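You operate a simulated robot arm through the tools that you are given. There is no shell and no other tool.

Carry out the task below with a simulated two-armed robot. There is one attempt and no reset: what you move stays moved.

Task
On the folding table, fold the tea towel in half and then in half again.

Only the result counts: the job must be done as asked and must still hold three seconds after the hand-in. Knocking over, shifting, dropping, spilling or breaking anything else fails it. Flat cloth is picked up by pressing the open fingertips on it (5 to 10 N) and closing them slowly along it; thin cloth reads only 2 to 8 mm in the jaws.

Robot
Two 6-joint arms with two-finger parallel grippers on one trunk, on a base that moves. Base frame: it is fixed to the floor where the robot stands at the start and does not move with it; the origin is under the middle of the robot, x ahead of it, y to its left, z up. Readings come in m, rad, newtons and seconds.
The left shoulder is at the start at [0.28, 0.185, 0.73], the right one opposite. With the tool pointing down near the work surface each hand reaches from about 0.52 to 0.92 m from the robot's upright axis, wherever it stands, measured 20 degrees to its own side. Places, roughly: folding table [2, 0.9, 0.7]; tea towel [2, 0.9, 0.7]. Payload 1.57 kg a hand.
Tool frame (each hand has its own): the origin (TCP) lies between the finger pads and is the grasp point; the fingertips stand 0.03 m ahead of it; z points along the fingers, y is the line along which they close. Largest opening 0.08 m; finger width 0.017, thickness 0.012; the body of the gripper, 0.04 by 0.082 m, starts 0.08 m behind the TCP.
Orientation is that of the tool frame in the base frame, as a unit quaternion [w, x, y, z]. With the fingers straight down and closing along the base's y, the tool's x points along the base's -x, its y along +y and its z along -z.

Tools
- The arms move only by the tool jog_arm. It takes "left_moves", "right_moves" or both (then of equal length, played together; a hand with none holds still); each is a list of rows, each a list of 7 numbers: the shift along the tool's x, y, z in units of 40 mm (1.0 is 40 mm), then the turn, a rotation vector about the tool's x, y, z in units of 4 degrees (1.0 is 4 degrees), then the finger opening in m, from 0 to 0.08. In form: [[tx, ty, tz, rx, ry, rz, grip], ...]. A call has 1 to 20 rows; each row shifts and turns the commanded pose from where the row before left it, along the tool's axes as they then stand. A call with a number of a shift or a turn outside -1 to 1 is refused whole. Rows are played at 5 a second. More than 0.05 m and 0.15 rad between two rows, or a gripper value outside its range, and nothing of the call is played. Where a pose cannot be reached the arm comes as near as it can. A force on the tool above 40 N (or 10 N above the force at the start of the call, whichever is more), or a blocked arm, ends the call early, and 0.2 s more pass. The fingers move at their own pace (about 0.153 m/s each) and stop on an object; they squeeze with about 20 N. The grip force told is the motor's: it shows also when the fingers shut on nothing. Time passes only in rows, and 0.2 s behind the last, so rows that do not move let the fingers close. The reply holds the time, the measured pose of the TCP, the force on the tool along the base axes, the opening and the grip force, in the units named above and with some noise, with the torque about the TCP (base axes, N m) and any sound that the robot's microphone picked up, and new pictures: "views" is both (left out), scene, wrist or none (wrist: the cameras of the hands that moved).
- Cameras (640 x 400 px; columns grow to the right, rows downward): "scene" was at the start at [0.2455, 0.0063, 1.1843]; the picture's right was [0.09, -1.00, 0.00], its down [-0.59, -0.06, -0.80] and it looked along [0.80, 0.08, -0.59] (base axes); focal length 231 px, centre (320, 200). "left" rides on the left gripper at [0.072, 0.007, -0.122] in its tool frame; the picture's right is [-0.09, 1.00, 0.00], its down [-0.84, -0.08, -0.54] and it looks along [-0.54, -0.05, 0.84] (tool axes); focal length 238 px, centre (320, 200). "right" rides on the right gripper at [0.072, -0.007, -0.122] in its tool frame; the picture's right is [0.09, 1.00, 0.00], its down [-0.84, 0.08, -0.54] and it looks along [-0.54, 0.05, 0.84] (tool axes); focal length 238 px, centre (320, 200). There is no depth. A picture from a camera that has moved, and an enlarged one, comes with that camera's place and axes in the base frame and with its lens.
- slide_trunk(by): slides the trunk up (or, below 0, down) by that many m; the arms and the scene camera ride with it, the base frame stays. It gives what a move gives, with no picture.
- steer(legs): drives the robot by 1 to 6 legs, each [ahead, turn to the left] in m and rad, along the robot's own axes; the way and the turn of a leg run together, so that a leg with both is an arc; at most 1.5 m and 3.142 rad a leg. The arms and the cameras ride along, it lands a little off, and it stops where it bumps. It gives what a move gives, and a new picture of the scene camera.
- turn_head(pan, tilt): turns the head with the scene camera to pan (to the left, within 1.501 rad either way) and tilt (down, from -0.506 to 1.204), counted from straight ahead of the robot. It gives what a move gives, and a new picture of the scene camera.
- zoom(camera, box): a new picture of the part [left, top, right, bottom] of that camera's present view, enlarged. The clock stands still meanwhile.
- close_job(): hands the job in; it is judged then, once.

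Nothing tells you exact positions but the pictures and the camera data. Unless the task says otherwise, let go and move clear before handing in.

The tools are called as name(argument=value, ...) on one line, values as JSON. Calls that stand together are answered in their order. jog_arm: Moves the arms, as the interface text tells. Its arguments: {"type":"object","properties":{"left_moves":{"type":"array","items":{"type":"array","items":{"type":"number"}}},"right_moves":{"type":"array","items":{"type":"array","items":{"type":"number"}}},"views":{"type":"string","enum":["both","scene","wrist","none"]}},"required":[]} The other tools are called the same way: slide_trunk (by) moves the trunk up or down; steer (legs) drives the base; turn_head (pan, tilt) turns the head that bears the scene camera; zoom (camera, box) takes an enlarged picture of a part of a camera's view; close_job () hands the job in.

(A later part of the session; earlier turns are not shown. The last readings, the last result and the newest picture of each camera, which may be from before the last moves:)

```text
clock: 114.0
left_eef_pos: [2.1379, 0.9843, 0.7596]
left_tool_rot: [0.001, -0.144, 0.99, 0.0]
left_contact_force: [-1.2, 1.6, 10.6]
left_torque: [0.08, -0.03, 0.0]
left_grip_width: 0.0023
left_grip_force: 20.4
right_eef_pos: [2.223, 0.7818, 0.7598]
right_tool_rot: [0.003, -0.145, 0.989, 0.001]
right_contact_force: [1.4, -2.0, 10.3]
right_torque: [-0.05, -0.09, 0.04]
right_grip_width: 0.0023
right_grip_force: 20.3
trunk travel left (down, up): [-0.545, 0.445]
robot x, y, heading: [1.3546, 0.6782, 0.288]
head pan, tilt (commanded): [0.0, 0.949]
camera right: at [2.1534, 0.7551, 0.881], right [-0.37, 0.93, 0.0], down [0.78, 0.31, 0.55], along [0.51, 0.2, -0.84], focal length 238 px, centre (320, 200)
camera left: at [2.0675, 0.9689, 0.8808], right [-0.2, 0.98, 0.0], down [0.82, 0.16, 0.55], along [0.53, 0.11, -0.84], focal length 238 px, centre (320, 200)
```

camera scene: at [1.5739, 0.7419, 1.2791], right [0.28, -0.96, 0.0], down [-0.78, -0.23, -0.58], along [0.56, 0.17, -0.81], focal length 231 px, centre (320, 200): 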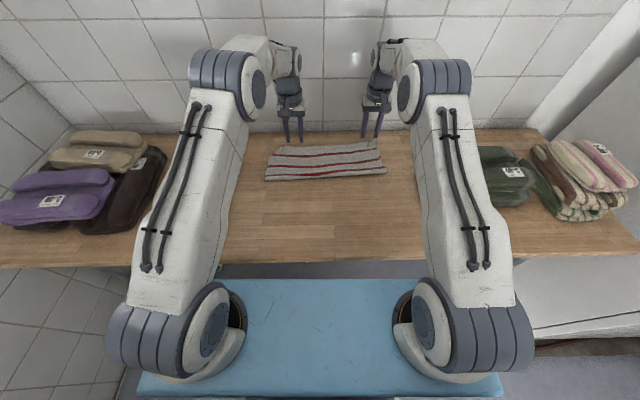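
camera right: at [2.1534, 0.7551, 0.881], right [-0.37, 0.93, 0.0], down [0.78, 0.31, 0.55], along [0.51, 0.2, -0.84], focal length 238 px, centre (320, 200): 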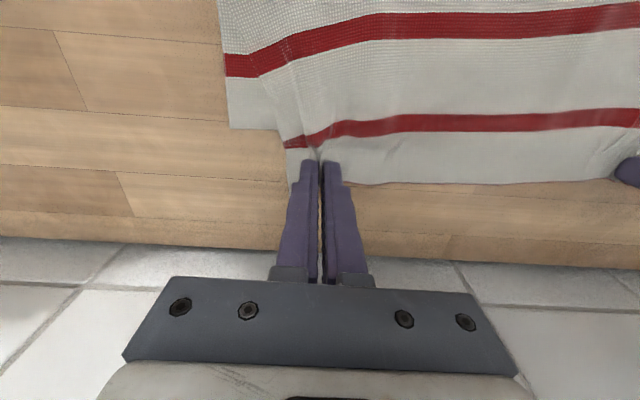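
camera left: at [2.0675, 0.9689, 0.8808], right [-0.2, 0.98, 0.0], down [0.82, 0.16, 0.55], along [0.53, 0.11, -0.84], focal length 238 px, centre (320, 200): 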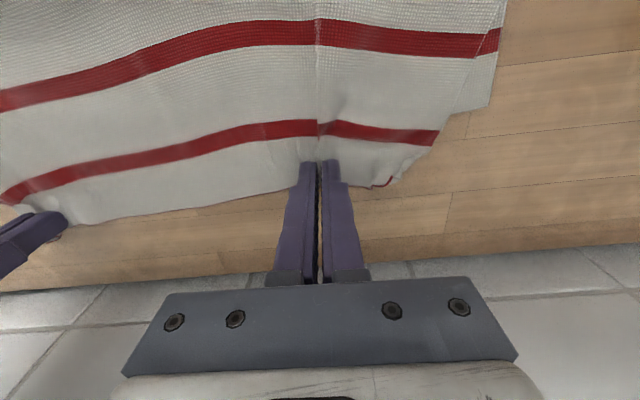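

Both grips hold cloth (2.3 mm). The lower layer's far edge runs from about (0.808, 0.178) to (0.843, −0.208), so the hem needs to come back about 4 cm. I'll lift slightly and draw the hem well back so the sheet flops toward the robot and rolls the fold line back.

jog_arm(left_moves=[[0, 0, -0.5, 0, 0, 0, 0.0], [0.25, 0, -0.5, 0, 0, 0, 0.0], [0.5, 0, -0.3, 0, 0, 0, 0.0], [0.5, 0, 0, 0, 0, 0, 0.0], [0.5, 0, 0, 0, 0, 0, 0.0], [0.5, 0, 0, 0, 0, 0, 0.0], [0.5, 0, 0, 0, 0, 0, 0.0], [0, 0, 0, 0, 0, 0, 0.0]], right_moves=[[0, 0, -0.5, 0, 0, 0, 0.0], [0.25, 0, -0.5, 0, 0, 0, 0.0], [0.5, 0, -0.3, 0, 0, 0, 0.0], [0.5, 0, 0, 0, 0, 0, 0.0], [0.5, 0, 0, 0, 0, 0, 0.0], [0.5, 0, 0, 0, 0, 0, 0.0], [0.5, 0, 0, 0, 0, 0, 0.0], [0, 0, 0, 0, 0, 0, 0.0]], views="wrist")

zoom(camera="scene", box=[220, 110, 430, 230])

```text
clock: 115.8
left_eef_pos: [2.0329, 0.9515, 0.8107]
left_tool_rot: [0.001, -0.145, 0.989, 0.0]
left_contact_force: [-0.1, -0.1, -0.1]
left_torque: [0.03, 0.01, 0.0]
left_grip_width: 0.002
left_grip_force: 20.1
right_eef_pos: [2.1149, 0.7507, 0.8105]
right_tool_rot: [0.002, -0.145, 0.989, 0.001]
right_contact_force: [-0.2, 0.6, 0.3]
right_torque: [-0.01, -0.02, -0.03]
right_grip_width: 0.0018
right_grip_force: 19.5
trunk travel left (down, up): [-0.545, 0.445]
robot x, y, heading: [1.3542, 0.6772, 0.287]
head pan, tilt (commanded): [0.0, 0.949]
camera right: at [2.0472, 0.7235, 0.9325], right [-0.37, 0.93, 0.0], down [0.78, 0.31, 0.55], along [0.51, 0.2, -0.84], focal length 238 px, centre (320, 200)
camera left: at [1.9619, 0.9369, 0.9313], right [-0.2, 0.98, 0.0], down [0.82, 0.16, 0.54], along [0.53, 0.11, -0.84], focal length 238 px, centre (320, 200)
```

right: 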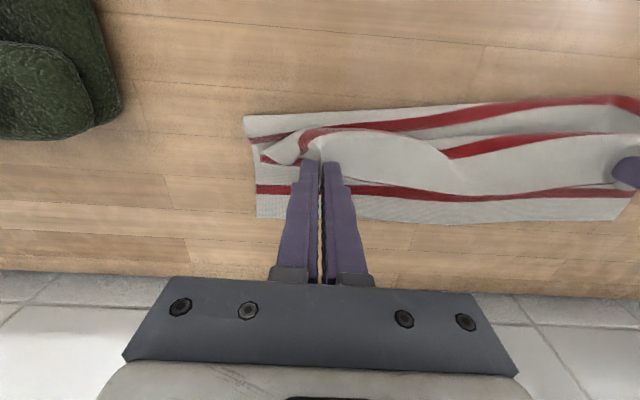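
left: 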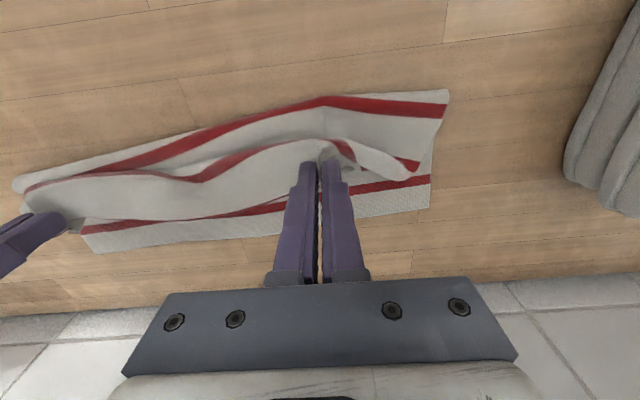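

```text
3.05 times, centred on (325, 170) of scene
camera zoom: at [1.5739, 0.7418, 1.2792], right [0.28, -0.96, 0.0], down [-0.78, -0.23, -0.58], along [0.56, 0.17, -0.81], focal length 703 px, centre (305, 291)
```

zoom: 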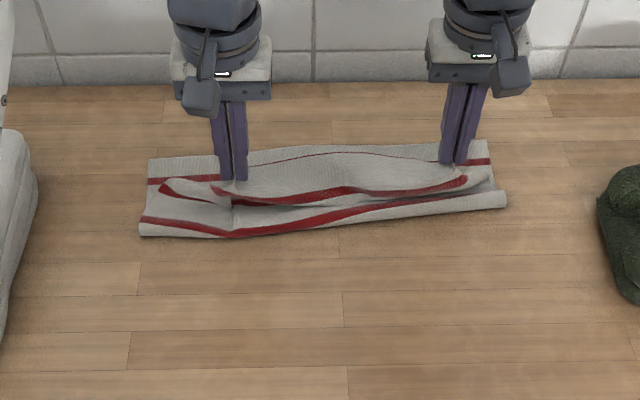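

The sheet has folded into an S but the fold line hasn't rolled back yet. I'll draw the hem back another 7 cm so it unrolls past the fold.

jog_arm(left_moves=[[0.5, 0, 0, 0, 0, 0, 0.0], [0.5, 0, 0, 0, 0, 0, 0.0], [0.5, 0, 0, 0, 0, 0, 0.0], [0.5, 0, 0.1, 0, 0, 0, 0.0], [0, 0, 0, 0, 0, 0, 0.0]], right_moves=[[0.5, 0, 0, 0, 0, 0, 0.0], [0.5, 0, 0, 0, 0, 0, 0.0], [0.5, 0, 0, 0, 0, 0, 0.0], [0.5, 0, 0.1, 0, 0, 0, 0.0], [0, 0, 0, 0, 0, 0, 0.0]], views="wrist")

zoom(camera="scene", box=[220, 110, 430, 230])

```text
clock: 117.0
left_eef_pos: [1.9569, 0.929, 0.8058]
left_tool_rot: [0.002, -0.145, 0.99, 0.0]
left_contact_force: [0.2, 0.2, 0.0]
left_torque: [-0.01, -0.04, 0.02]
left_grip_width: 0.0022
left_grip_force: 19.6
right_eef_pos: [2.0386, 0.7283, 0.8051]
right_tool_rot: [0.003, -0.145, 0.989, 0.0]
right_contact_force: [-0.5, -1.0, -0.4]
right_torque: [0.0, 0.02, -0.01]
right_grip_width: 0.0023
right_grip_force: 20.4
trunk travel left (down, up): [-0.545, 0.445]
robot x, y, heading: [1.3544, 0.6744, 0.294]
head pan, tilt (commanded): [0.0, 0.949]
camera right: at [1.9713, 0.7009, 0.9274], right [-0.37, 0.93, 0.0], down [0.78, 0.31, 0.55], along [0.51, 0.2, -0.84], focal length 238 px, centre (320, 200)
camera left: at [1.8859, 0.9148, 0.927], right [-0.2, 0.98, 0.0], down [0.82, 0.16, 0.54], along [0.53, 0.11, -0.84], focal length 238 px, centre (320, 200)
```

right: 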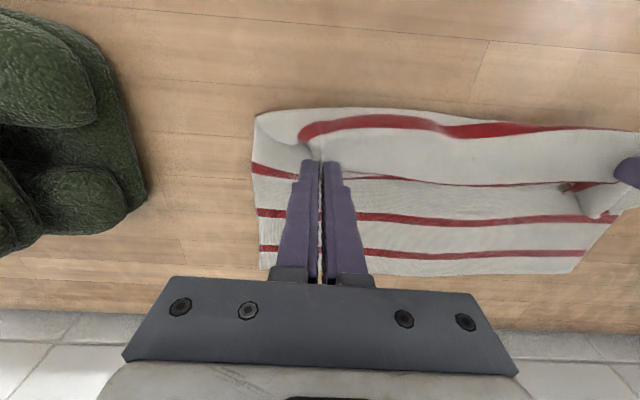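
left: 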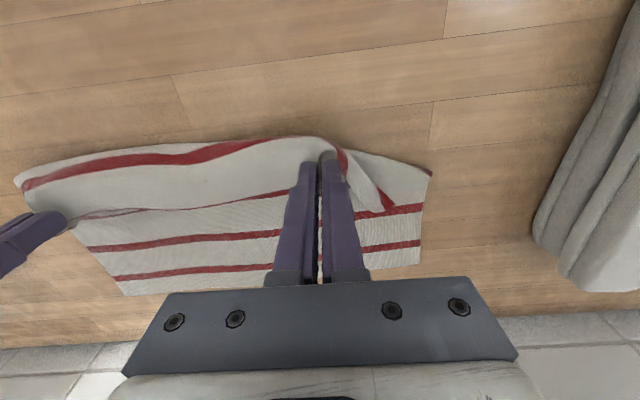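

```text
3.05 times, centred on (325, 170) of scene
camera zoom: at [1.5739, 0.7418, 1.2792], right [0.28, -0.96, 0.0], down [-0.78, -0.23, -0.58], along [0.56, 0.17, -0.81], focal length 703 px, centre (305, 291)
```

zoom: 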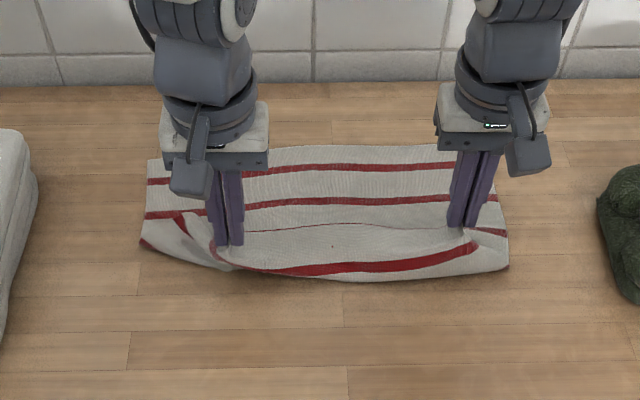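

The fold has rolled back toward the robot now, with the hem held on top in its natural orientation. I'll carry the hem forward low over the lower layer to line it up with the far edge.

jog_arm(left_moves=[[-0.4, 0, 0.2, 0, 0, 0, 0.0], [-0.5, 0, 0.2, 0, 0, 0, 0.0], [-0.5, 0, 0.1, 0, 0, 0, 0.0], [-0.5, 0, 0, 0, 0, 0, 0.0], [-0.5, 0, 0, 0, 0, 0, 0.0], [-0.5, 0, 0, 0, 0, 0, 0.0], [-0.4, 0, 0.05, 0, 0, 0, 0.0], [0, 0, 0, 0, 0, 0, 0.0]], right_moves=[[-0.4, 0, 0.2, 0, 0, 0, 0.0], [-0.5, 0, 0.2, 0, 0, 0, 0.0], [-0.5, 0, 0.1, 0, 0, 0, 0.0], [-0.5, 0, 0, 0, 0, 0, 0.0], [-0.5, 0, 0, 0, 0, 0, 0.0], [-0.5, 0, 0, 0, 0, 0, 0.0], [-0.4, 0, 0.05, 0, 0, 0, 0.0], [0, 0, 0, 0, 0, 0, 0.0]], views="wrist")

zoom(camera="scene", box=[220, 110, 430, 230])

```text
clock: 118.8
left_eef_pos: [2.0828, 0.9682, 0.7856]
left_tool_rot: [0.001, -0.144, 0.99, 0.0]
left_contact_force: [0.2, 0.0, 1.0]
left_torque: [-0.02, 0.04, 0.03]
left_grip_width: 0.0023
left_grip_force: 20.2
right_eef_pos: [2.1672, 0.7665, 0.7835]
right_tool_rot: [0.002, -0.146, 0.989, 0.0]
right_contact_force: [-0.3, 0.0, 0.3]
right_torque: [-0.02, -0.03, 0.0]
right_grip_width: 0.0023
right_grip_force: 19.7
trunk travel left (down, up): [-0.545, 0.445]
robot x, y, heading: [1.3547, 0.6769, 0.291]
head pan, tilt (commanded): [0.0, 0.949]
camera right: at [2.0986, 0.7391, 0.9057], right [-0.37, 0.93, 0.0], down [0.78, 0.31, 0.55], along [0.51, 0.2, -0.84], focal length 238 px, centre (320, 200)
camera left: at [2.0124, 0.9533, 0.9061], right [-0.2, 0.98, 0.0], down [0.82, 0.16, 0.54], along [0.53, 0.11, -0.84], focal length 238 px, centre (320, 200)
```

right: 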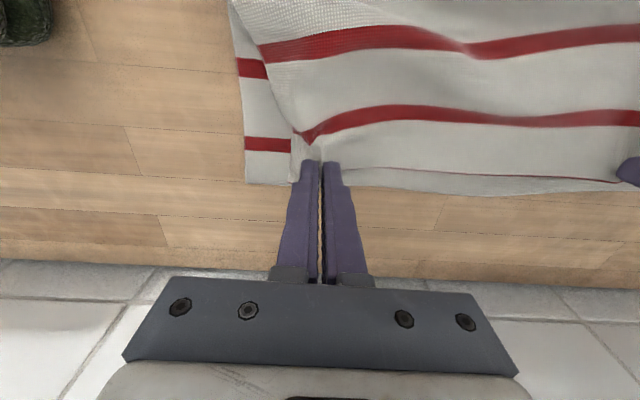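
left: 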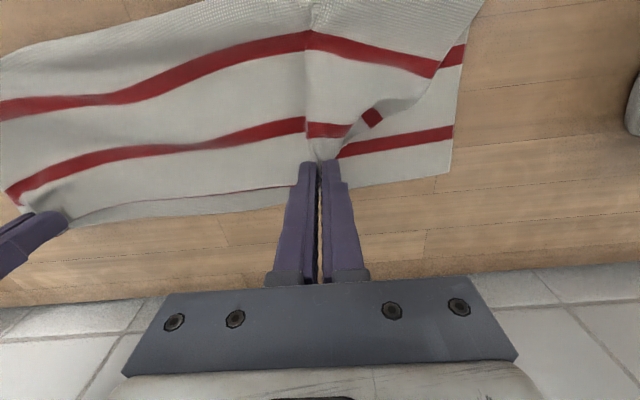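

```text
3.05 times, centred on (325, 170) of scene
camera zoom: at [1.5739, 0.7418, 1.2791], right [0.28, -0.96, 0.0], down [-0.78, -0.23, -0.58], along [0.56, 0.17, -0.81], focal length 703 px, centre (305, 291)
```

zoom: 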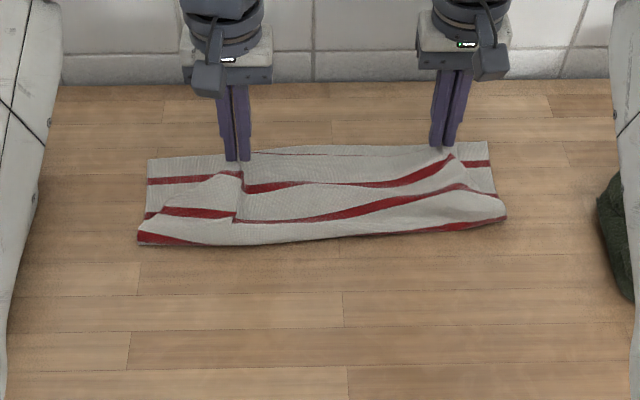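

The hem is within about 2 cm of the far edge and the fold line is close to where it should be. I'll move forward the last 2 cm and lower to touch down.

jog_arm(left_moves=[[-0.25, 0, 0.1, 0, 0, 0, 0.0], [-0.25, 0, 0.2, 0, 0, 0, 0.0], [0, 0, 0.2, 0, 0, 0, 0.0], [0, 0, 0, 0, 0, 0, 0.0]], right_moves=[[-0.22, 0, 0.1, 0, 0, 0, 0.0], [-0.22, 0, 0.2, 0, 0, 0, 0.0], [0, 0, 0.15, 0, 0, 0, 0.0], [0, 0, 0, 0, 0, 0, 0.0]], views="wrist")

zoom(camera="scene", box=[220, 110, 430, 230])

```text
clock: 119.8
left_eef_pos: [2.1016, 0.9725, 0.7653]
left_tool_rot: [0.001, -0.144, 0.99, 0.001]
left_contact_force: [0.4, 0.6, -0.1]
left_torque: [-0.02, 0.0, 0.0]
left_grip_width: 0.0021
left_grip_force: 20.2
right_eef_pos: [2.1838, 0.7709, 0.7658]
right_tool_rot: [0.002, -0.146, 0.989, 0.0]
right_contact_force: [0.0, 0.4, 0.8]
right_torque: [0.0, -0.01, 0.04]
right_grip_width: 0.0023
right_grip_force: 19.9
trunk travel left (down, up): [-0.545, 0.445]
robot x, y, heading: [1.3549, 0.6766, 0.292]
head pan, tilt (commanded): [0.0, 0.949]
camera right: at [2.115, 0.7437, 0.8872], right [-0.37, 0.93, 0.0], down [0.78, 0.31, 0.55], along [0.51, 0.2, -0.84], focal length 238 px, centre (320, 200)
camera left: at [2.0314, 0.9582, 0.8853], right [-0.2, 0.98, 0.0], down [0.82, 0.16, 0.54], along [0.53, 0.11, -0.84], focal length 238 px, centre (320, 200)
```

right: 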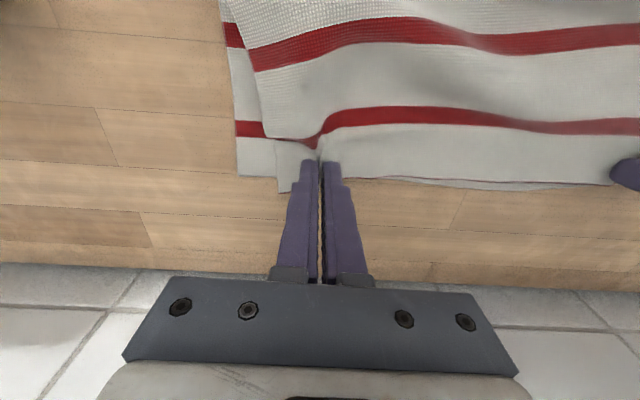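
left: 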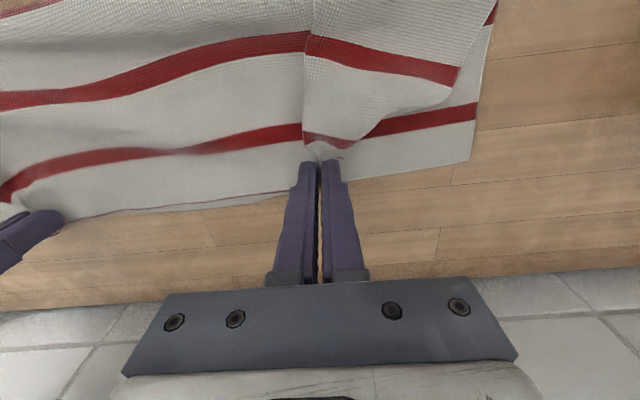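

```text
3.05 times, centred on (325, 170) of scene
camera zoom: at [1.5739, 0.7418, 1.2792], right [0.28, -0.96, 0.0], down [-0.78, -0.23, -0.58], along [0.56, 0.17, -0.81], focal length 703 px, centre (305, 291)
```

zoom: 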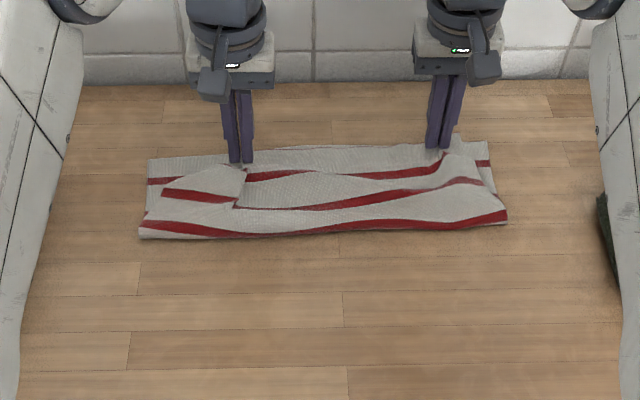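

The hem now meets the far edge in the middle; the right corner is nearly out, while the left corner is tucked under diagonally. I'll touch down and release both hands with an outward spread, then fix the corners one at a time.

jog_arm(left_moves=[[0, 0, 0.08, 0, 0, 0, 0.002], [0, 0.05, 0.0, 0, 0, 0, 0.006], [0, 0.05, 0, 0, 0, 0, 0.01], [0, 0.05, 0, 0, 0, 0, 0.014], [0, 0.05, 0, 0, 0, 0, 0.018], [0, 0.05, 0, 0, 0, 0, 0.022], [0, 0.05, 0, 0, 0, 0, 0.026], [0, 0.05, 0, 0, 0, 0, 0.03], [0, 0.05, 0, 0, 0, 0, 0.034], [0, 0.05, 0, 0, 0, 0, 0.038], [0, 0, 0, 0, 0, 0, 0.038]], right_moves=[[0, 0, 0.06, 0, 0, 0, 0.002], [0, -0.05, 0.0, 0, 0, 0, 0.006], [0, -0.05, 0, 0, 0, 0, 0.01], [0, -0.05, 0, 0, 0, 0, 0.014], [0, -0.05, 0, 0, 0, 0, 0.018], [0, -0.05, 0, 0, 0, 0, 0.022], [0, -0.05, 0, 0, 0, 0, 0.026], [0, -0.05, 0, 0, 0, 0, 0.03], [0, -0.05, 0, 0, 0, 0, 0.034], [0, -0.05, 0, 0, 0, 0, 0.038], [0, 0, 0, 0, 0, 0, 0.038]], views="wrist")

```text
clock: 122.2
left_eef_pos: [2.098, 0.9905, 0.7614]
left_tool_rot: [0.002, -0.144, 0.99, 0.0]
left_contact_force: [0.4, -1.5, 3.9]
left_torque: [0.02, 0.04, 0.02]
left_grip_width: 0.0366
left_grip_force: 0.0
right_eef_pos: [2.1884, 0.7526, 0.7626]
right_tool_rot: [0.003, -0.145, 0.989, 0.0]
right_contact_force: [0.3, 0.1, 0.5]
right_torque: [-0.01, 0.01, -0.03]
right_grip_width: 0.0382
right_grip_force: 0.0
trunk travel left (down, up): [-0.545, 0.445]
robot x, y, heading: [1.3511, 0.6794, 0.289]
head pan, tilt (commanded): [0.0, 0.949]
camera right: at [2.12, 0.7261, 0.8857], right [-0.37, 0.93, 0.0], down [0.78, 0.31, 0.55], along [0.51, 0.2, -0.84], focal length 238 px, centre (320, 200)
camera left: at [2.0268, 0.9754, 0.8826], right [-0.2, 0.98, 0.0], down [0.82, 0.16, 0.54], along [0.53, 0.11, -0.84], focal length 238 px, centre (320, 200)
```

right: 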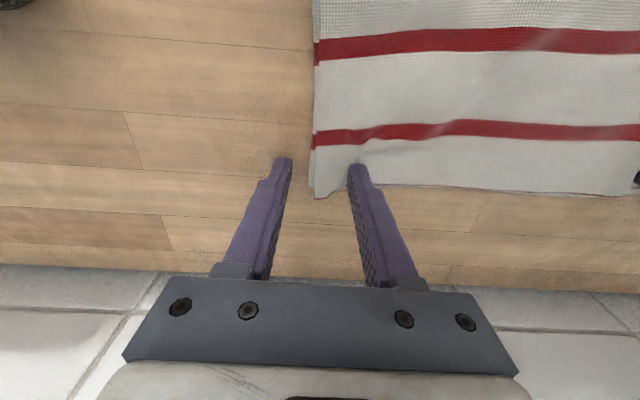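
left: 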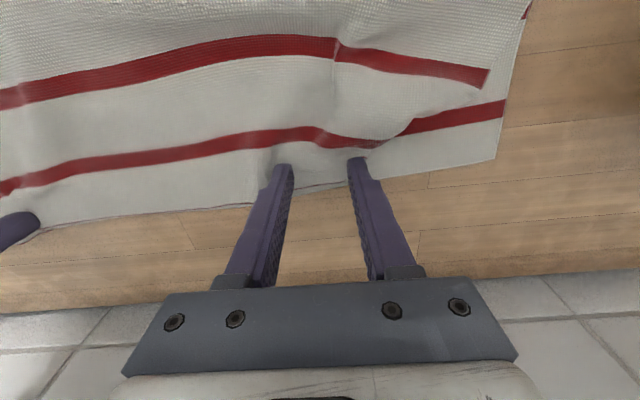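

The right corner spread out and aligned very well. I'll lift both hands and look at the left corner.

jog_arm(left_moves=[[0, 0, -0.3, 0, 0, 0, 0.04], [0, 0, -0.6, 0, 0, 0, 0.04], [0.5, 0.3, -0.3, 0, 0, 0, 0.04], [0, 0, 0, 0, 0, 0, 0.04]], right_moves=[[0, 0, -0.3, 0, 0, 0, 0.04], [0, 0, -0.6, 0, 0, 0, 0.04], [0.5, -0.3, -0.8, 0, 0, 0, 0.04], [0.8, -0.3, -0.5, 0, 0, 0, 0.04]], views="wrist")

zoom(camera="scene", box=[220, 110, 430, 230])

zoom(camera="scene", box=[255, 140, 325, 185])

zoom(camera="left", box=[200, 50, 480, 230])

```text
clock: 123.2
left_eef_pos: [2.0754, 0.9952, 0.8095]
left_tool_rot: [0.002, -0.145, 0.989, 0.0]
left_contact_force: [0.4, 1.1, 0.6]
left_torque: [-0.02, 0.02, 0.01]
left_grip_width: 0.0398
left_grip_force: 0.1
right_eef_pos: [2.1454, 0.715, 0.8507]
right_tool_rot: [0.001, -0.145, 0.989, 0.001]
right_contact_force: [-0.1, -0.2, 0.3]
right_torque: [-0.03, 0.04, -0.03]
right_grip_width: 0.0399
right_grip_force: 0.0
trunk travel left (down, up): [-0.545, 0.445]
robot x, y, heading: [1.3525, 0.6798, 0.282]
head pan, tilt (commanded): [0.0, 0.949]
camera right: at [2.0767, 0.6885, 0.9728], right [-0.37, 0.93, 0.0], down [0.78, 0.31, 0.55], along [0.51, 0.2, -0.84], focal length 238 px, centre (320, 200)
camera left: at [2.0037, 0.9814, 0.93], right [-0.2, 0.98, 0.0], down [0.82, 0.17, 0.54], along [0.53, 0.11, -0.84], focal length 238 px, centre (320, 200)
```

right: 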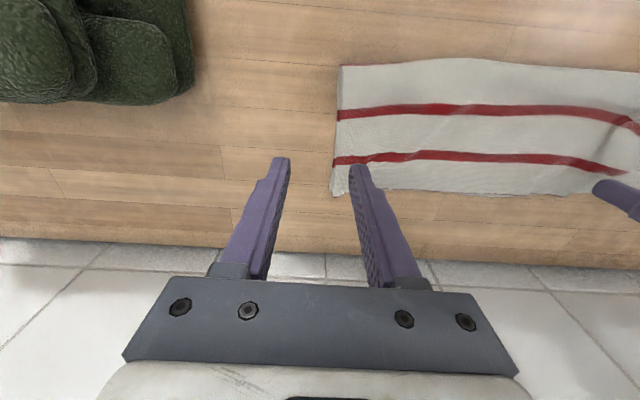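
left: 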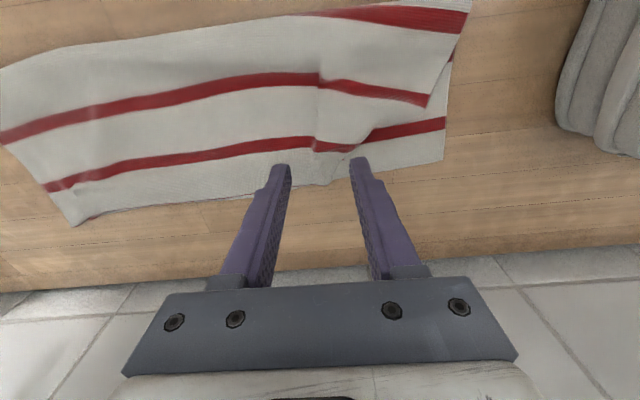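

```text
3.05 times, centred on (325, 170) of scene
camera zoom: at [1.5743, 0.7421, 1.2791], right [0.29, -0.96, 0.0], down [-0.78, -0.23, -0.58], along [0.56, 0.17, -0.81], focal length 703 px, centre (305, 291)
```

zoom: 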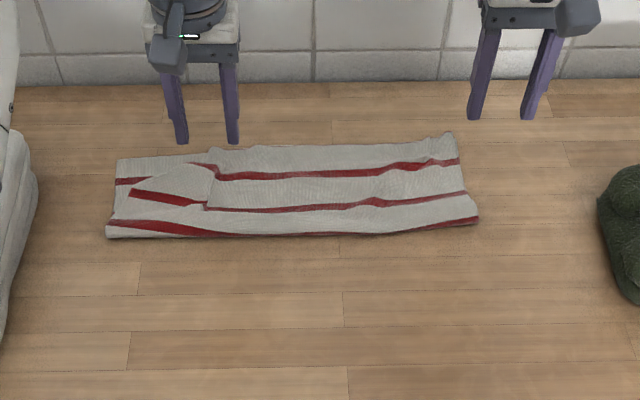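

```text
8.89 times, centred on (290, 162) of scene
camera zoom: at [1.5743, 0.7421, 1.2791], right [0.29, -0.96, 0.0], down [-0.78, -0.23, -0.58], along [0.56, 0.17, -0.81], focal length 2051 px, centre (587, 533)
```

zoom: 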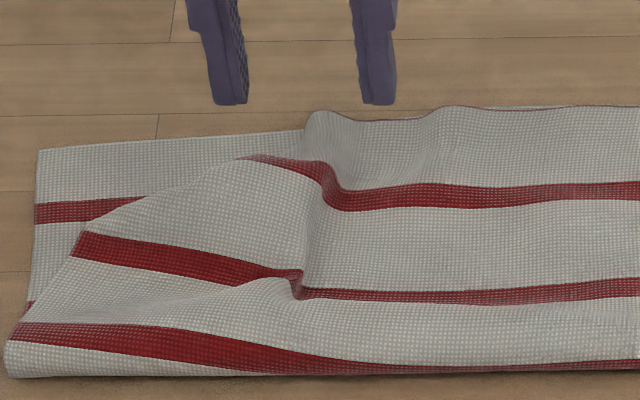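

```text
2.22 times, centred on (340, 140) of left
camera zoom: at [2.0037, 0.9814, 0.93], right [-0.2, 0.98, 0.0], down [0.82, 0.17, 0.54], along [0.53, 0.11, -0.84], focal length 530 px, centre (276, 333)
```

zoom: 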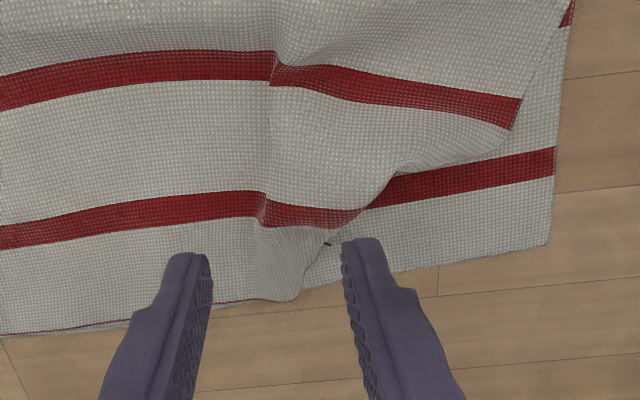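

The fold is now good: the right corner and hem line up, and only the left corner of the top layer is tucked underneath along a diagonal crease. I'll turn the left gripper so it closes across that crease and hover over it.

jog_arm(left_moves=[[0.1, 0.8, 0, 0, 0, 1, 0.04], [0.11, 0.8, 0, 0, 0, 1, 0.04], [0, 0, 0, 0, 0, 1, 0.04], [0, 0, 0, 0, 0, 1, 0.04], [0, 0, 0, 0, 0, 1, 0.04], [0, 0, 0, 0, 0, 1, 0.04], [0, 0, 0, 0, 0, 1, 0.04], [0, 0, 0, 0, 0, 1, 0.04], [0, 0, 0, 0, 0, 1, 0.04], [0, 0, 0, 0, 0, 1, 0.04], [0, 0, 0, 0, 0, 1, 0.04], [0, 0, 0, 0, 0, 1, 0.04], [0, 0, 0, 0, 0, 1, 0.04], [0, 0, 0, 0, 0, 0, 0.04]], views="both")

zoom(camera="left", box=[180, 60, 460, 240])

```text
clock: 126.2
left_eef_pos: [2.0508, 1.0559, 0.8088]
left_tool_rot: [0.001, 0.304, 0.953, 0.001]
left_contact_force: [0.7, -0.7, -0.6]
left_torque: [-0.01, 0.05, -0.03]
left_grip_width: 0.04
left_grip_force: 0.0
right_eef_pos: [2.145, 0.716, 0.8516]
right_tool_rot: [0.001, -0.146, 0.989, 0.001]
right_contact_force: [0.6, -0.6, -0.5]
right_torque: [0.0, 0.01, 0.0]
right_grip_width: 0.04
right_grip_force: 0.1
trunk travel left (down, up): [-0.545, 0.445]
robot x, y, heading: [1.3529, 0.6793, 0.291]
head pan, tilt (commanded): [0.0, 0.949]
camera scene: at [1.5739, 0.7418, 1.2792], right [0.28, -0.96, 0.0], down [-0.78, -0.23, -0.58], along [0.56, 0.17, -0.81], focal length 231 px, centre (320, 200)
camera left: at [1.9955, 1.1024, 0.9305], right [0.65, 0.76, 0.0], down [0.64, -0.55, 0.54], along [0.41, -0.35, -0.84], focal length 238 px, centre (320, 200)
```

scene: 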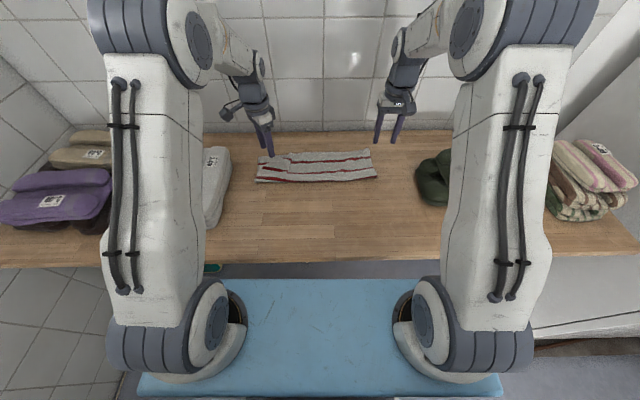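
left: 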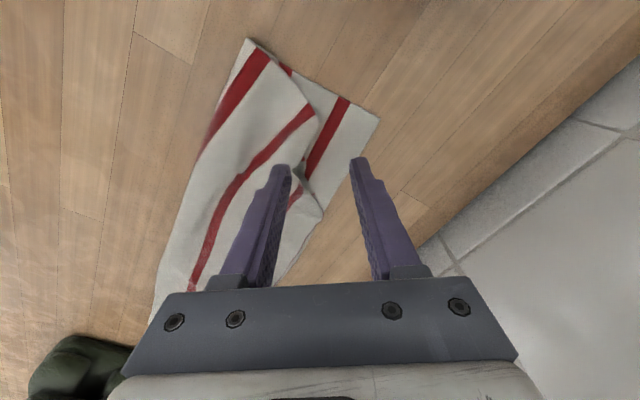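

```text
2.22 times, centred on (320, 150) of left
camera zoom: at [1.9955, 1.1024, 0.9305], right [0.65, 0.76, 0.0], down [0.64, -0.55, 0.54], along [0.41, -0.35, -0.84], focal length 530 px, centre (320, 311)
```

zoom: 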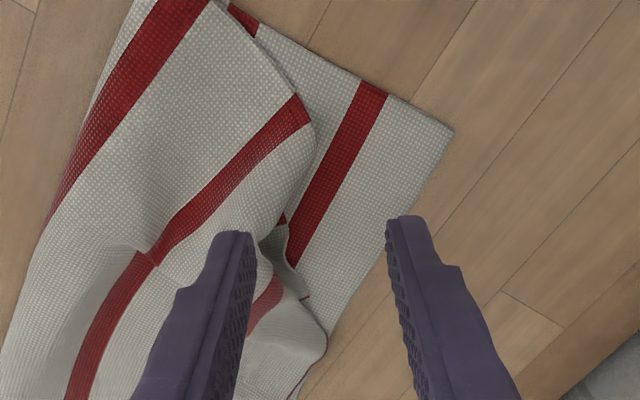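

From this side I can see the crease edge lying between the two fingers, with the corner tip peeking out below it. I'll centre on the crease, lower with the fingertips just above the lower layer, and pinch only the crease.

jog_arm(left_moves=[[0, -0.22, 0.4, 0, 0, 0, 0.036], [0, 0, 0.4, 0, 0, 0, 0.036], [0, 0, 0.3, 0, 0, 0, 0.036], [0, 0, 0, 0, 0, 0, 0.036]], views="wrist")

zoom(camera="left", box=[180, 60, 460, 240])

```text
clock: 127.2
left_eef_pos: [2.0451, 1.0492, 0.7655]
left_tool_rot: [0.002, 0.304, 0.953, 0.002]
left_contact_force: [0.6, -0.4, 0.1]
left_torque: [0.05, 0.0, 0.02]
left_grip_width: 0.0359
left_grip_force: 0.0
right_eef_pos: [2.145, 0.7144, 0.8513]
right_tool_rot: [0.001, -0.145, 0.989, 0.0]
right_contact_force: [-0.3, 0.4, -0.1]
right_torque: [-0.02, -0.01, 0.01]
right_grip_width: 0.04
right_grip_force: 0.0
trunk travel left (down, up): [-0.545, 0.445]
robot x, y, heading: [1.3523, 0.6808, 0.288]
head pan, tilt (commanded): [0.0, 0.949]
camera left: at [1.991, 1.0951, 0.8866], right [0.65, 0.76, 0.0], down [0.64, -0.55, 0.54], along [0.41, -0.35, -0.84], focal length 238 px, centre (320, 200)
```

left: 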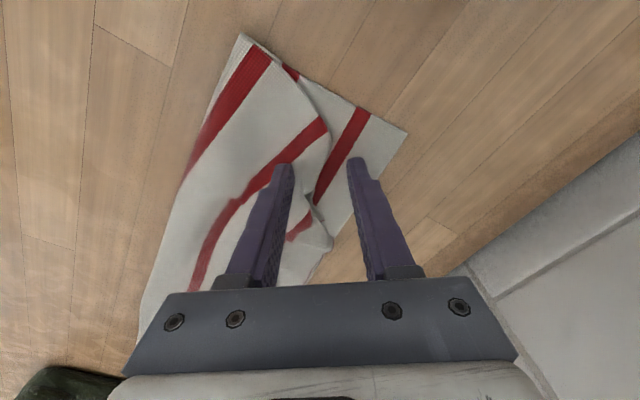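

```text
2.22 times, centred on (320, 150) of left
camera zoom: at [1.991, 1.0951, 0.8866], right [0.65, 0.76, 0.0], down [0.64, -0.55, 0.54], along [0.41, -0.35, -0.84], focal length 530 px, centre (320, 311)
```

zoom: 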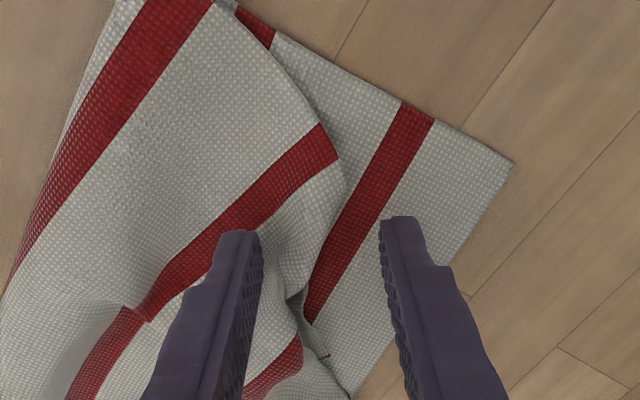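

jog_arm(left_moves=[[0, 0, 0.07, 0, 0, 0, 0.036], [0, 0, 0, 0, 0, 0, 0.03], [0, 0, 0, 0, 0, 0, 0.024], [0, 0, 0, 0, 0, 0, 0.018], [0, 0, 0, 0, 0, 0, 0.012], [0, 0, 0, 0, 0, 0, 0.006], [0, 0, 0, 0, 0, 0, 0.0], [0, 0, 0, 0, 0, 0, 0.0], [0, 0, 0, 0, 0, 0, 0.0]], views="wrist")

zoom(camera="left", box=[180, 60, 460, 240])

```text
clock: 129.2
left_eef_pos: [2.046, 1.0478, 0.762]
left_tool_rot: [0.001, 0.304, 0.953, 0.001]
left_contact_force: [-0.4, 0.0, 0.4]
left_torque: [0.01, 0.01, 0.02]
left_grip_width: 0.0023
left_grip_force: 19.5
right_eef_pos: [2.1438, 0.716, 0.8509]
right_tool_rot: [0.001, -0.146, 0.989, 0.001]
right_contact_force: [-0.4, -0.4, 0.5]
right_torque: [-0.01, 0.04, 0.0]
right_grip_width: 0.0399
right_grip_force: 0.0
trunk travel left (down, up): [-0.545, 0.445]
robot x, y, heading: [1.3488, 0.6763, 0.288]
head pan, tilt (commanded): [0.0, 0.949]
camera left: at [1.991, 1.0951, 0.8842], right [0.65, 0.76, 0.0], down [0.64, -0.55, 0.54], along [0.41, -0.35, -0.84], focal length 238 px, centre (320, 200)
```

left: 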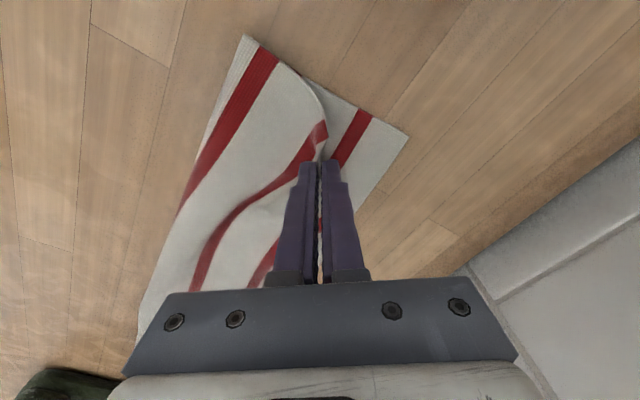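

```text
2.22 times, centred on (320, 150) of left
camera zoom: at [1.991, 1.0951, 0.8842], right [0.65, 0.76, 0.0], down [0.64, -0.55, 0.54], along [0.41, -0.35, -0.84], focal length 530 px, centre (320, 311)
```

zoom: 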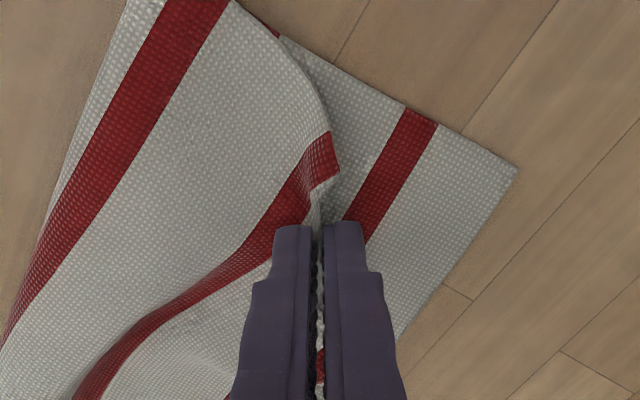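

The crease is caught (2.3 mm, two layers) without the lower layer. I'll lift it gently.

jog_arm(left_moves=[[0, 0, -0.4, 0, 0, 0, 0.0], [0, 0, -0.4, 0, 0, 0, 0.0], [0, 0, -0.4, 0, 0, 0, 0.0], [0, 0, -0.3, 0, 0, 0, 0.0], [0, 0, 0, 0, 0, 0, 0.0]], views="wrist")

zoom(camera="scene", box=[240, 125, 340, 190])

zoom(camera="right", box=[320, 40, 640, 240])

```text
clock: 130.4
left_eef_pos: [2.0449, 1.0486, 0.8225]
left_tool_rot: [0.002, 0.304, 0.953, 0.001]
left_contact_force: [-0.3, 0.7, -0.4]
left_torque: [0.01, 0.0, -0.02]
left_grip_width: 0.0022
left_grip_force: 19.6
right_eef_pos: [2.1444, 0.7159, 0.8522]
right_tool_rot: [0.002, -0.145, 0.989, 0.0]
right_contact_force: [0.6, -0.7, -0.7]
right_torque: [0.02, -0.01, 0.0]
right_grip_width: 0.0399
right_grip_force: 0.0
trunk travel left (down, up): [-0.545, 0.445]
robot x, y, heading: [1.3512, 0.6783, 0.29]
head pan, tilt (commanded): [0.0, 0.949]
camera left: at [1.9904, 1.0951, 0.9438], right [0.65, 0.76, 0.0], down [0.64, -0.55, 0.54], along [0.41, -0.35, -0.84], focal length 238 px, centre (320, 200)
```

left: 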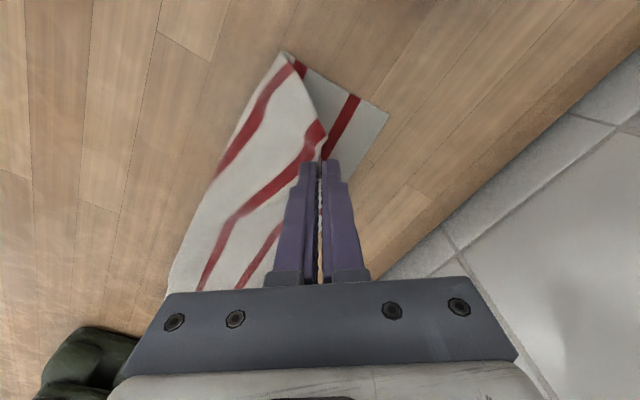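

```text
6.15 times, centred on (290, 158) of scene
camera zoom: at [1.5739, 0.7418, 1.2792], right [0.28, -0.96, 0.0], down [-0.78, -0.23, -0.58], along [0.56, 0.17, -0.81], focal length 1420 px, centre (505, 462)
```

zoom: 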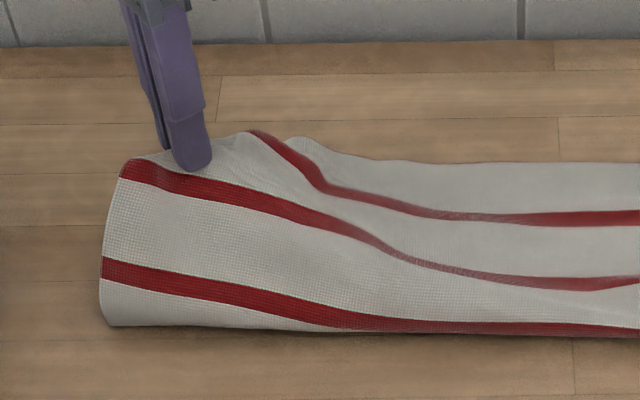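

```text
2.00 times, centred on (480, 140) of right
camera zoom: at [2.0766, 0.6884, 0.9729], right [-0.37, 0.93, 0.0], down [0.78, 0.31, 0.55], along [0.51, 0.2, -0.84], focal length 477 px, centre (0, 320)
```

zoom: 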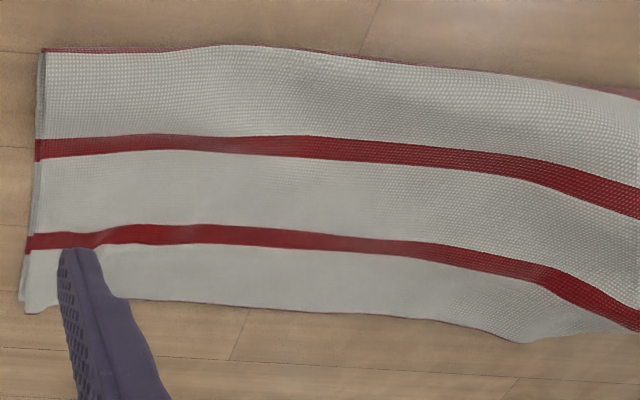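

The crease and its hidden corner flap are up. To flip the corner outward I'll lower while moving inward, so the flap's tip lands and unrolls toward the outside.

jog_arm(left_moves=[[0, -0.2, 0.3, 0, 0, 0, 0.0], [0, -0.35, 0.2, 0, 0, 0, 0.0], [0, -0.3, 0.28, 0, 0, 0, 0.0], [0, -0.25, 0.3, 0, 0, 0, 0.0], [0, -0.1, 0.25, 0, 0, 0, 0.0], [0, 0, 0, 0, 0, 0, 0.0]], views="wrist")

zoom(camera="scene", box=[240, 125, 340, 190])

zoom(camera="left", box=[180, 60, 460, 240])

```text
clock: 131.8
left_eef_pos: [2.0177, 1.0091, 0.7697]
left_tool_rot: [0.0, 0.303, 0.953, 0.0]
left_contact_force: [-0.2, -0.8, -0.2]
left_torque: [0.04, -0.02, -0.02]
left_grip_width: 0.0022
left_grip_force: 20.1
right_eef_pos: [2.1455, 0.7156, 0.8521]
right_tool_rot: [0.001, -0.146, 0.989, 0.001]
right_contact_force: [-0.1, 0.3, 0.5]
right_torque: [0.07, 0.0, 0.0]
right_grip_width: 0.0401
right_grip_force: 0.1
trunk travel left (down, up): [-0.545, 0.445]
robot x, y, heading: [1.3536, 0.673, 0.286]
head pan, tilt (commanded): [0.0, 0.949]
camera left: at [1.9624, 1.056, 0.8904], right [0.65, 0.76, 0.0], down [0.64, -0.55, 0.54], along [0.41, -0.35, -0.84], focal length 238 px, centre (320, 200)
```

left: 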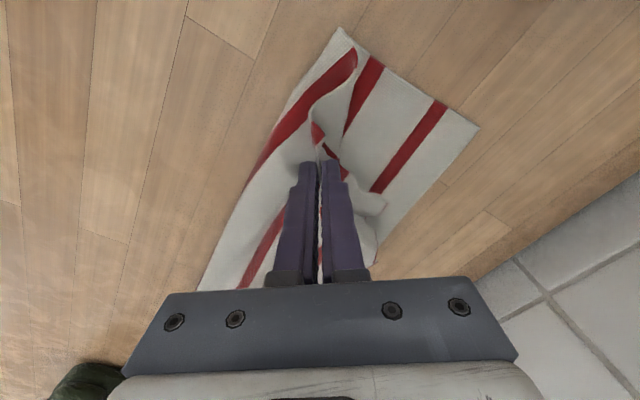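

```text
6.15 times, centred on (290, 158) of scene
camera zoom: at [1.5739, 0.7418, 1.2792], right [0.28, -0.96, 0.0], down [-0.78, -0.23, -0.58], along [0.56, 0.17, -0.81], focal length 1420 px, centre (505, 462)
```

zoom: 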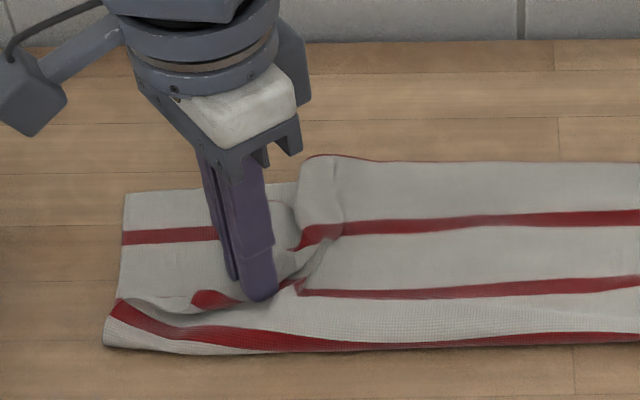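

```text
2.22 times, centred on (320, 150) of left
camera zoom: at [1.9624, 1.056, 0.8904], right [0.65, 0.76, 0.0], down [0.64, -0.55, 0.54], along [0.41, -0.35, -0.84], focal length 530 px, centre (320, 311)
```

zoom: 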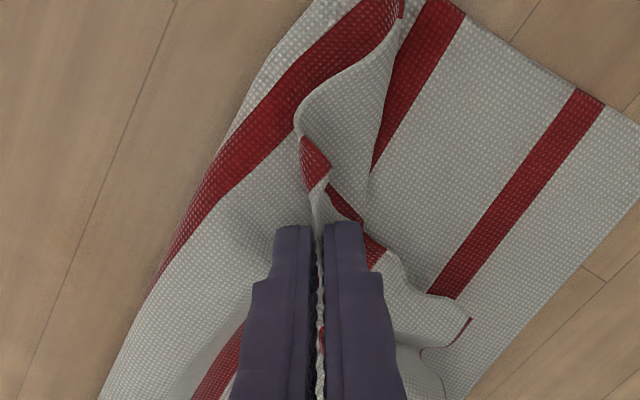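

The corner's tip is now out on top of the lower layer, pointing outward. I'll release the crease gently, lift, and look where the corner lies.

jog_arm(left_moves=[[0, 0, 0.1, 0, 0, 0, 0.002], [0, 0, 0, 0, 0, 0, 0.006], [0, 0, 0, 0, 0, 0, 0.012], [0, 0, 0, 0, 0, 0, 0.018], [0, 0, 0, 0, 0, 0, 0.026], [0, 0, -0.3, 0, 0, 0, 0.03], [0, 0, -0.6, 0, 0, 0, 0.03], [0, 0, -0.6, 0, 0, 0, 0.03], [0, 0, 0, 0, 0, 0, 0.03]], views="wrist")

zoom(camera="scene", box=[240, 125, 340, 190])

zoom(camera="left", box=[220, 20, 500, 200])

```text
clock: 133.8
left_eef_pos: [2.0162, 1.0098, 0.824]
left_tool_rot: [0.001, 0.303, 0.953, 0.001]
left_contact_force: [-0.8, 0.6, 0.2]
left_torque: [0.03, -0.03, 0.0]
left_grip_width: 0.03
left_grip_force: 0.1
right_eef_pos: [2.1458, 0.716, 0.8506]
right_tool_rot: [0.001, -0.146, 0.989, 0.0]
right_contact_force: [0.2, -1.2, -0.8]
right_torque: [0.03, 0.0, 0.04]
right_grip_width: 0.0398
right_grip_force: 0.0
trunk travel left (down, up): [-0.545, 0.445]
robot x, y, heading: [1.3506, 0.6791, 0.294]
head pan, tilt (commanded): [0.0, 0.949]
camera left: at [1.9622, 1.0561, 0.9457], right [0.65, 0.76, 0.0], down [0.64, -0.55, 0.54], along [0.41, -0.35, -0.84], focal length 238 px, centre (320, 200)
```

left: 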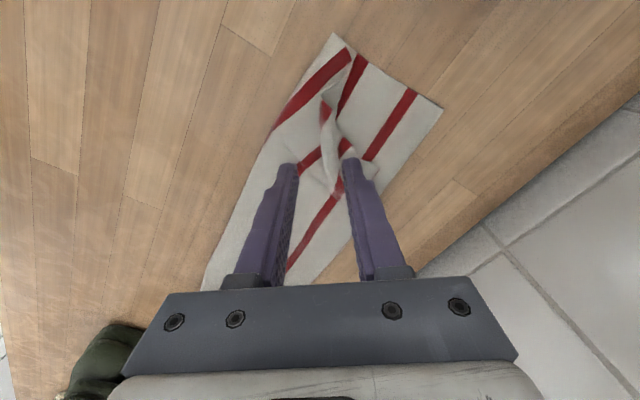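

```text
6.15 times, centred on (290, 158) of scene
camera zoom: at [1.5739, 0.7418, 1.2792], right [0.28, -0.96, 0.0], down [-0.78, -0.23, -0.58], along [0.56, 0.17, -0.81], focal length 1420 px, centre (505, 462)
```

zoom: 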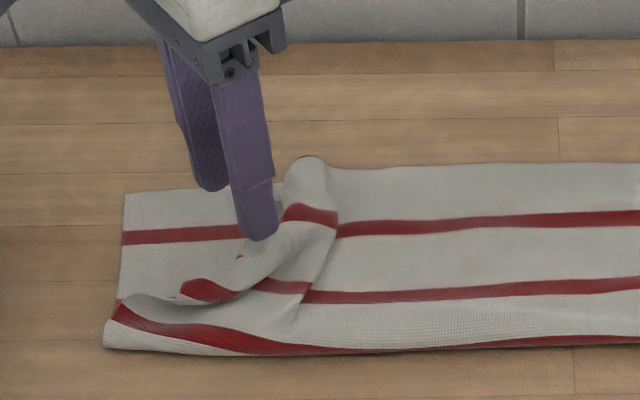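

```text
2.22 times, centred on (360, 110) of left
camera zoom: at [1.9622, 1.0561, 0.9457], right [0.65, 0.76, 0.0], down [0.64, -0.55, 0.54], along [0.41, -0.35, -0.84], focal length 530 px, centre (231, 400)
```

zoom: 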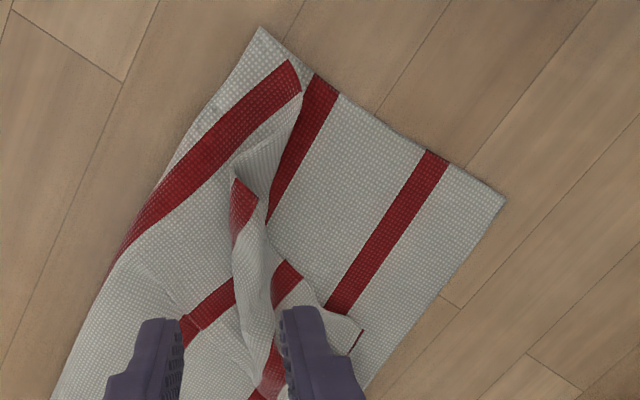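

The left end of the top layer is bunched, and its corner tip now lies exposed on the lower layer near (2.075, 1.033), about 7.5 cm short of the lower layer's corner. I'll turn the left gripper along that tip and move over it to take hold of just the tip.

jog_arm(left_moves=[[-0.3, 0.55, 0, 0, 0, 0, 0.022], [-0.32, 0.55, 0, 0, 0, 0, 0.022], [0, 0, 0, 0, 0, 1, 0.022], [0, 0, 0, 0, 0, 1, 0.022], [0, 0, 0, 0, 0, 1, 0.022], [0, 0, 0, 0, 0, 1, 0.022], [0, 0, 0, 0, 0, 1, 0.022], [0, 0, 0, 0, 0, 1, 0.022], [0, 0, 0, 0, 0, 1, 0.022], [0, 0, 0, 0, 0, 1, 0.022], [0, 0, 0, 0, 0, 1, 0.022], [0, 0, 0, 0, 0, 1, 0.022], [0, 0, 0.4, 0, 0, 0, 0.022], [0, 0, 0, 0, 0, 0, 0.022]], views="wrist")

zoom(camera="left", box=[180, 40, 460, 220])

```text
clock: 136.8
left_eef_pos: [2.063, 1.0308, 0.8087]
left_tool_rot: [0.001, 0.612, 0.791, 0.001]
left_contact_force: [0.8, -0.5, 0.3]
left_torque: [0.0, -0.02, -0.02]
left_grip_width: 0.0221
left_grip_force: 0.1
right_eef_pos: [2.145, 0.7158, 0.8514]
right_tool_rot: [0.002, -0.146, 0.989, 0.0]
right_contact_force: [1.2, 0.1, 0.1]
right_torque: [0.0, 0.0, 0.01]
right_grip_width: 0.0401
right_grip_force: 0.0
trunk travel left (down, up): [-0.545, 0.445]
robot x, y, heading: [1.3505, 0.6808, 0.29]
head pan, tilt (commanded): [0.0, 0.949]
camera left: at [2.0515, 1.1018, 0.9304], right [0.99, 0.16, 0.0], down [0.14, -0.83, 0.54], along [0.09, -0.53, -0.84], focal length 238 px, centre (320, 200)
```

left: 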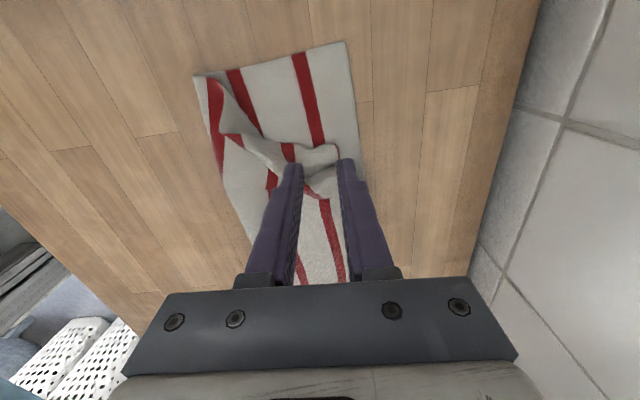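

```text
2.22 times, centred on (320, 130) of left
camera zoom: at [2.0515, 1.1018, 0.9304], right [0.99, 0.16, 0.0], down [0.14, -0.83, 0.54], along [0.09, -0.53, -0.84], focal length 530 px, centre (320, 356)
```

zoom: 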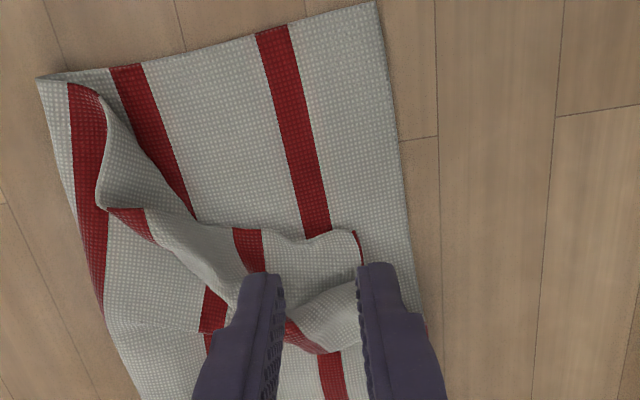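

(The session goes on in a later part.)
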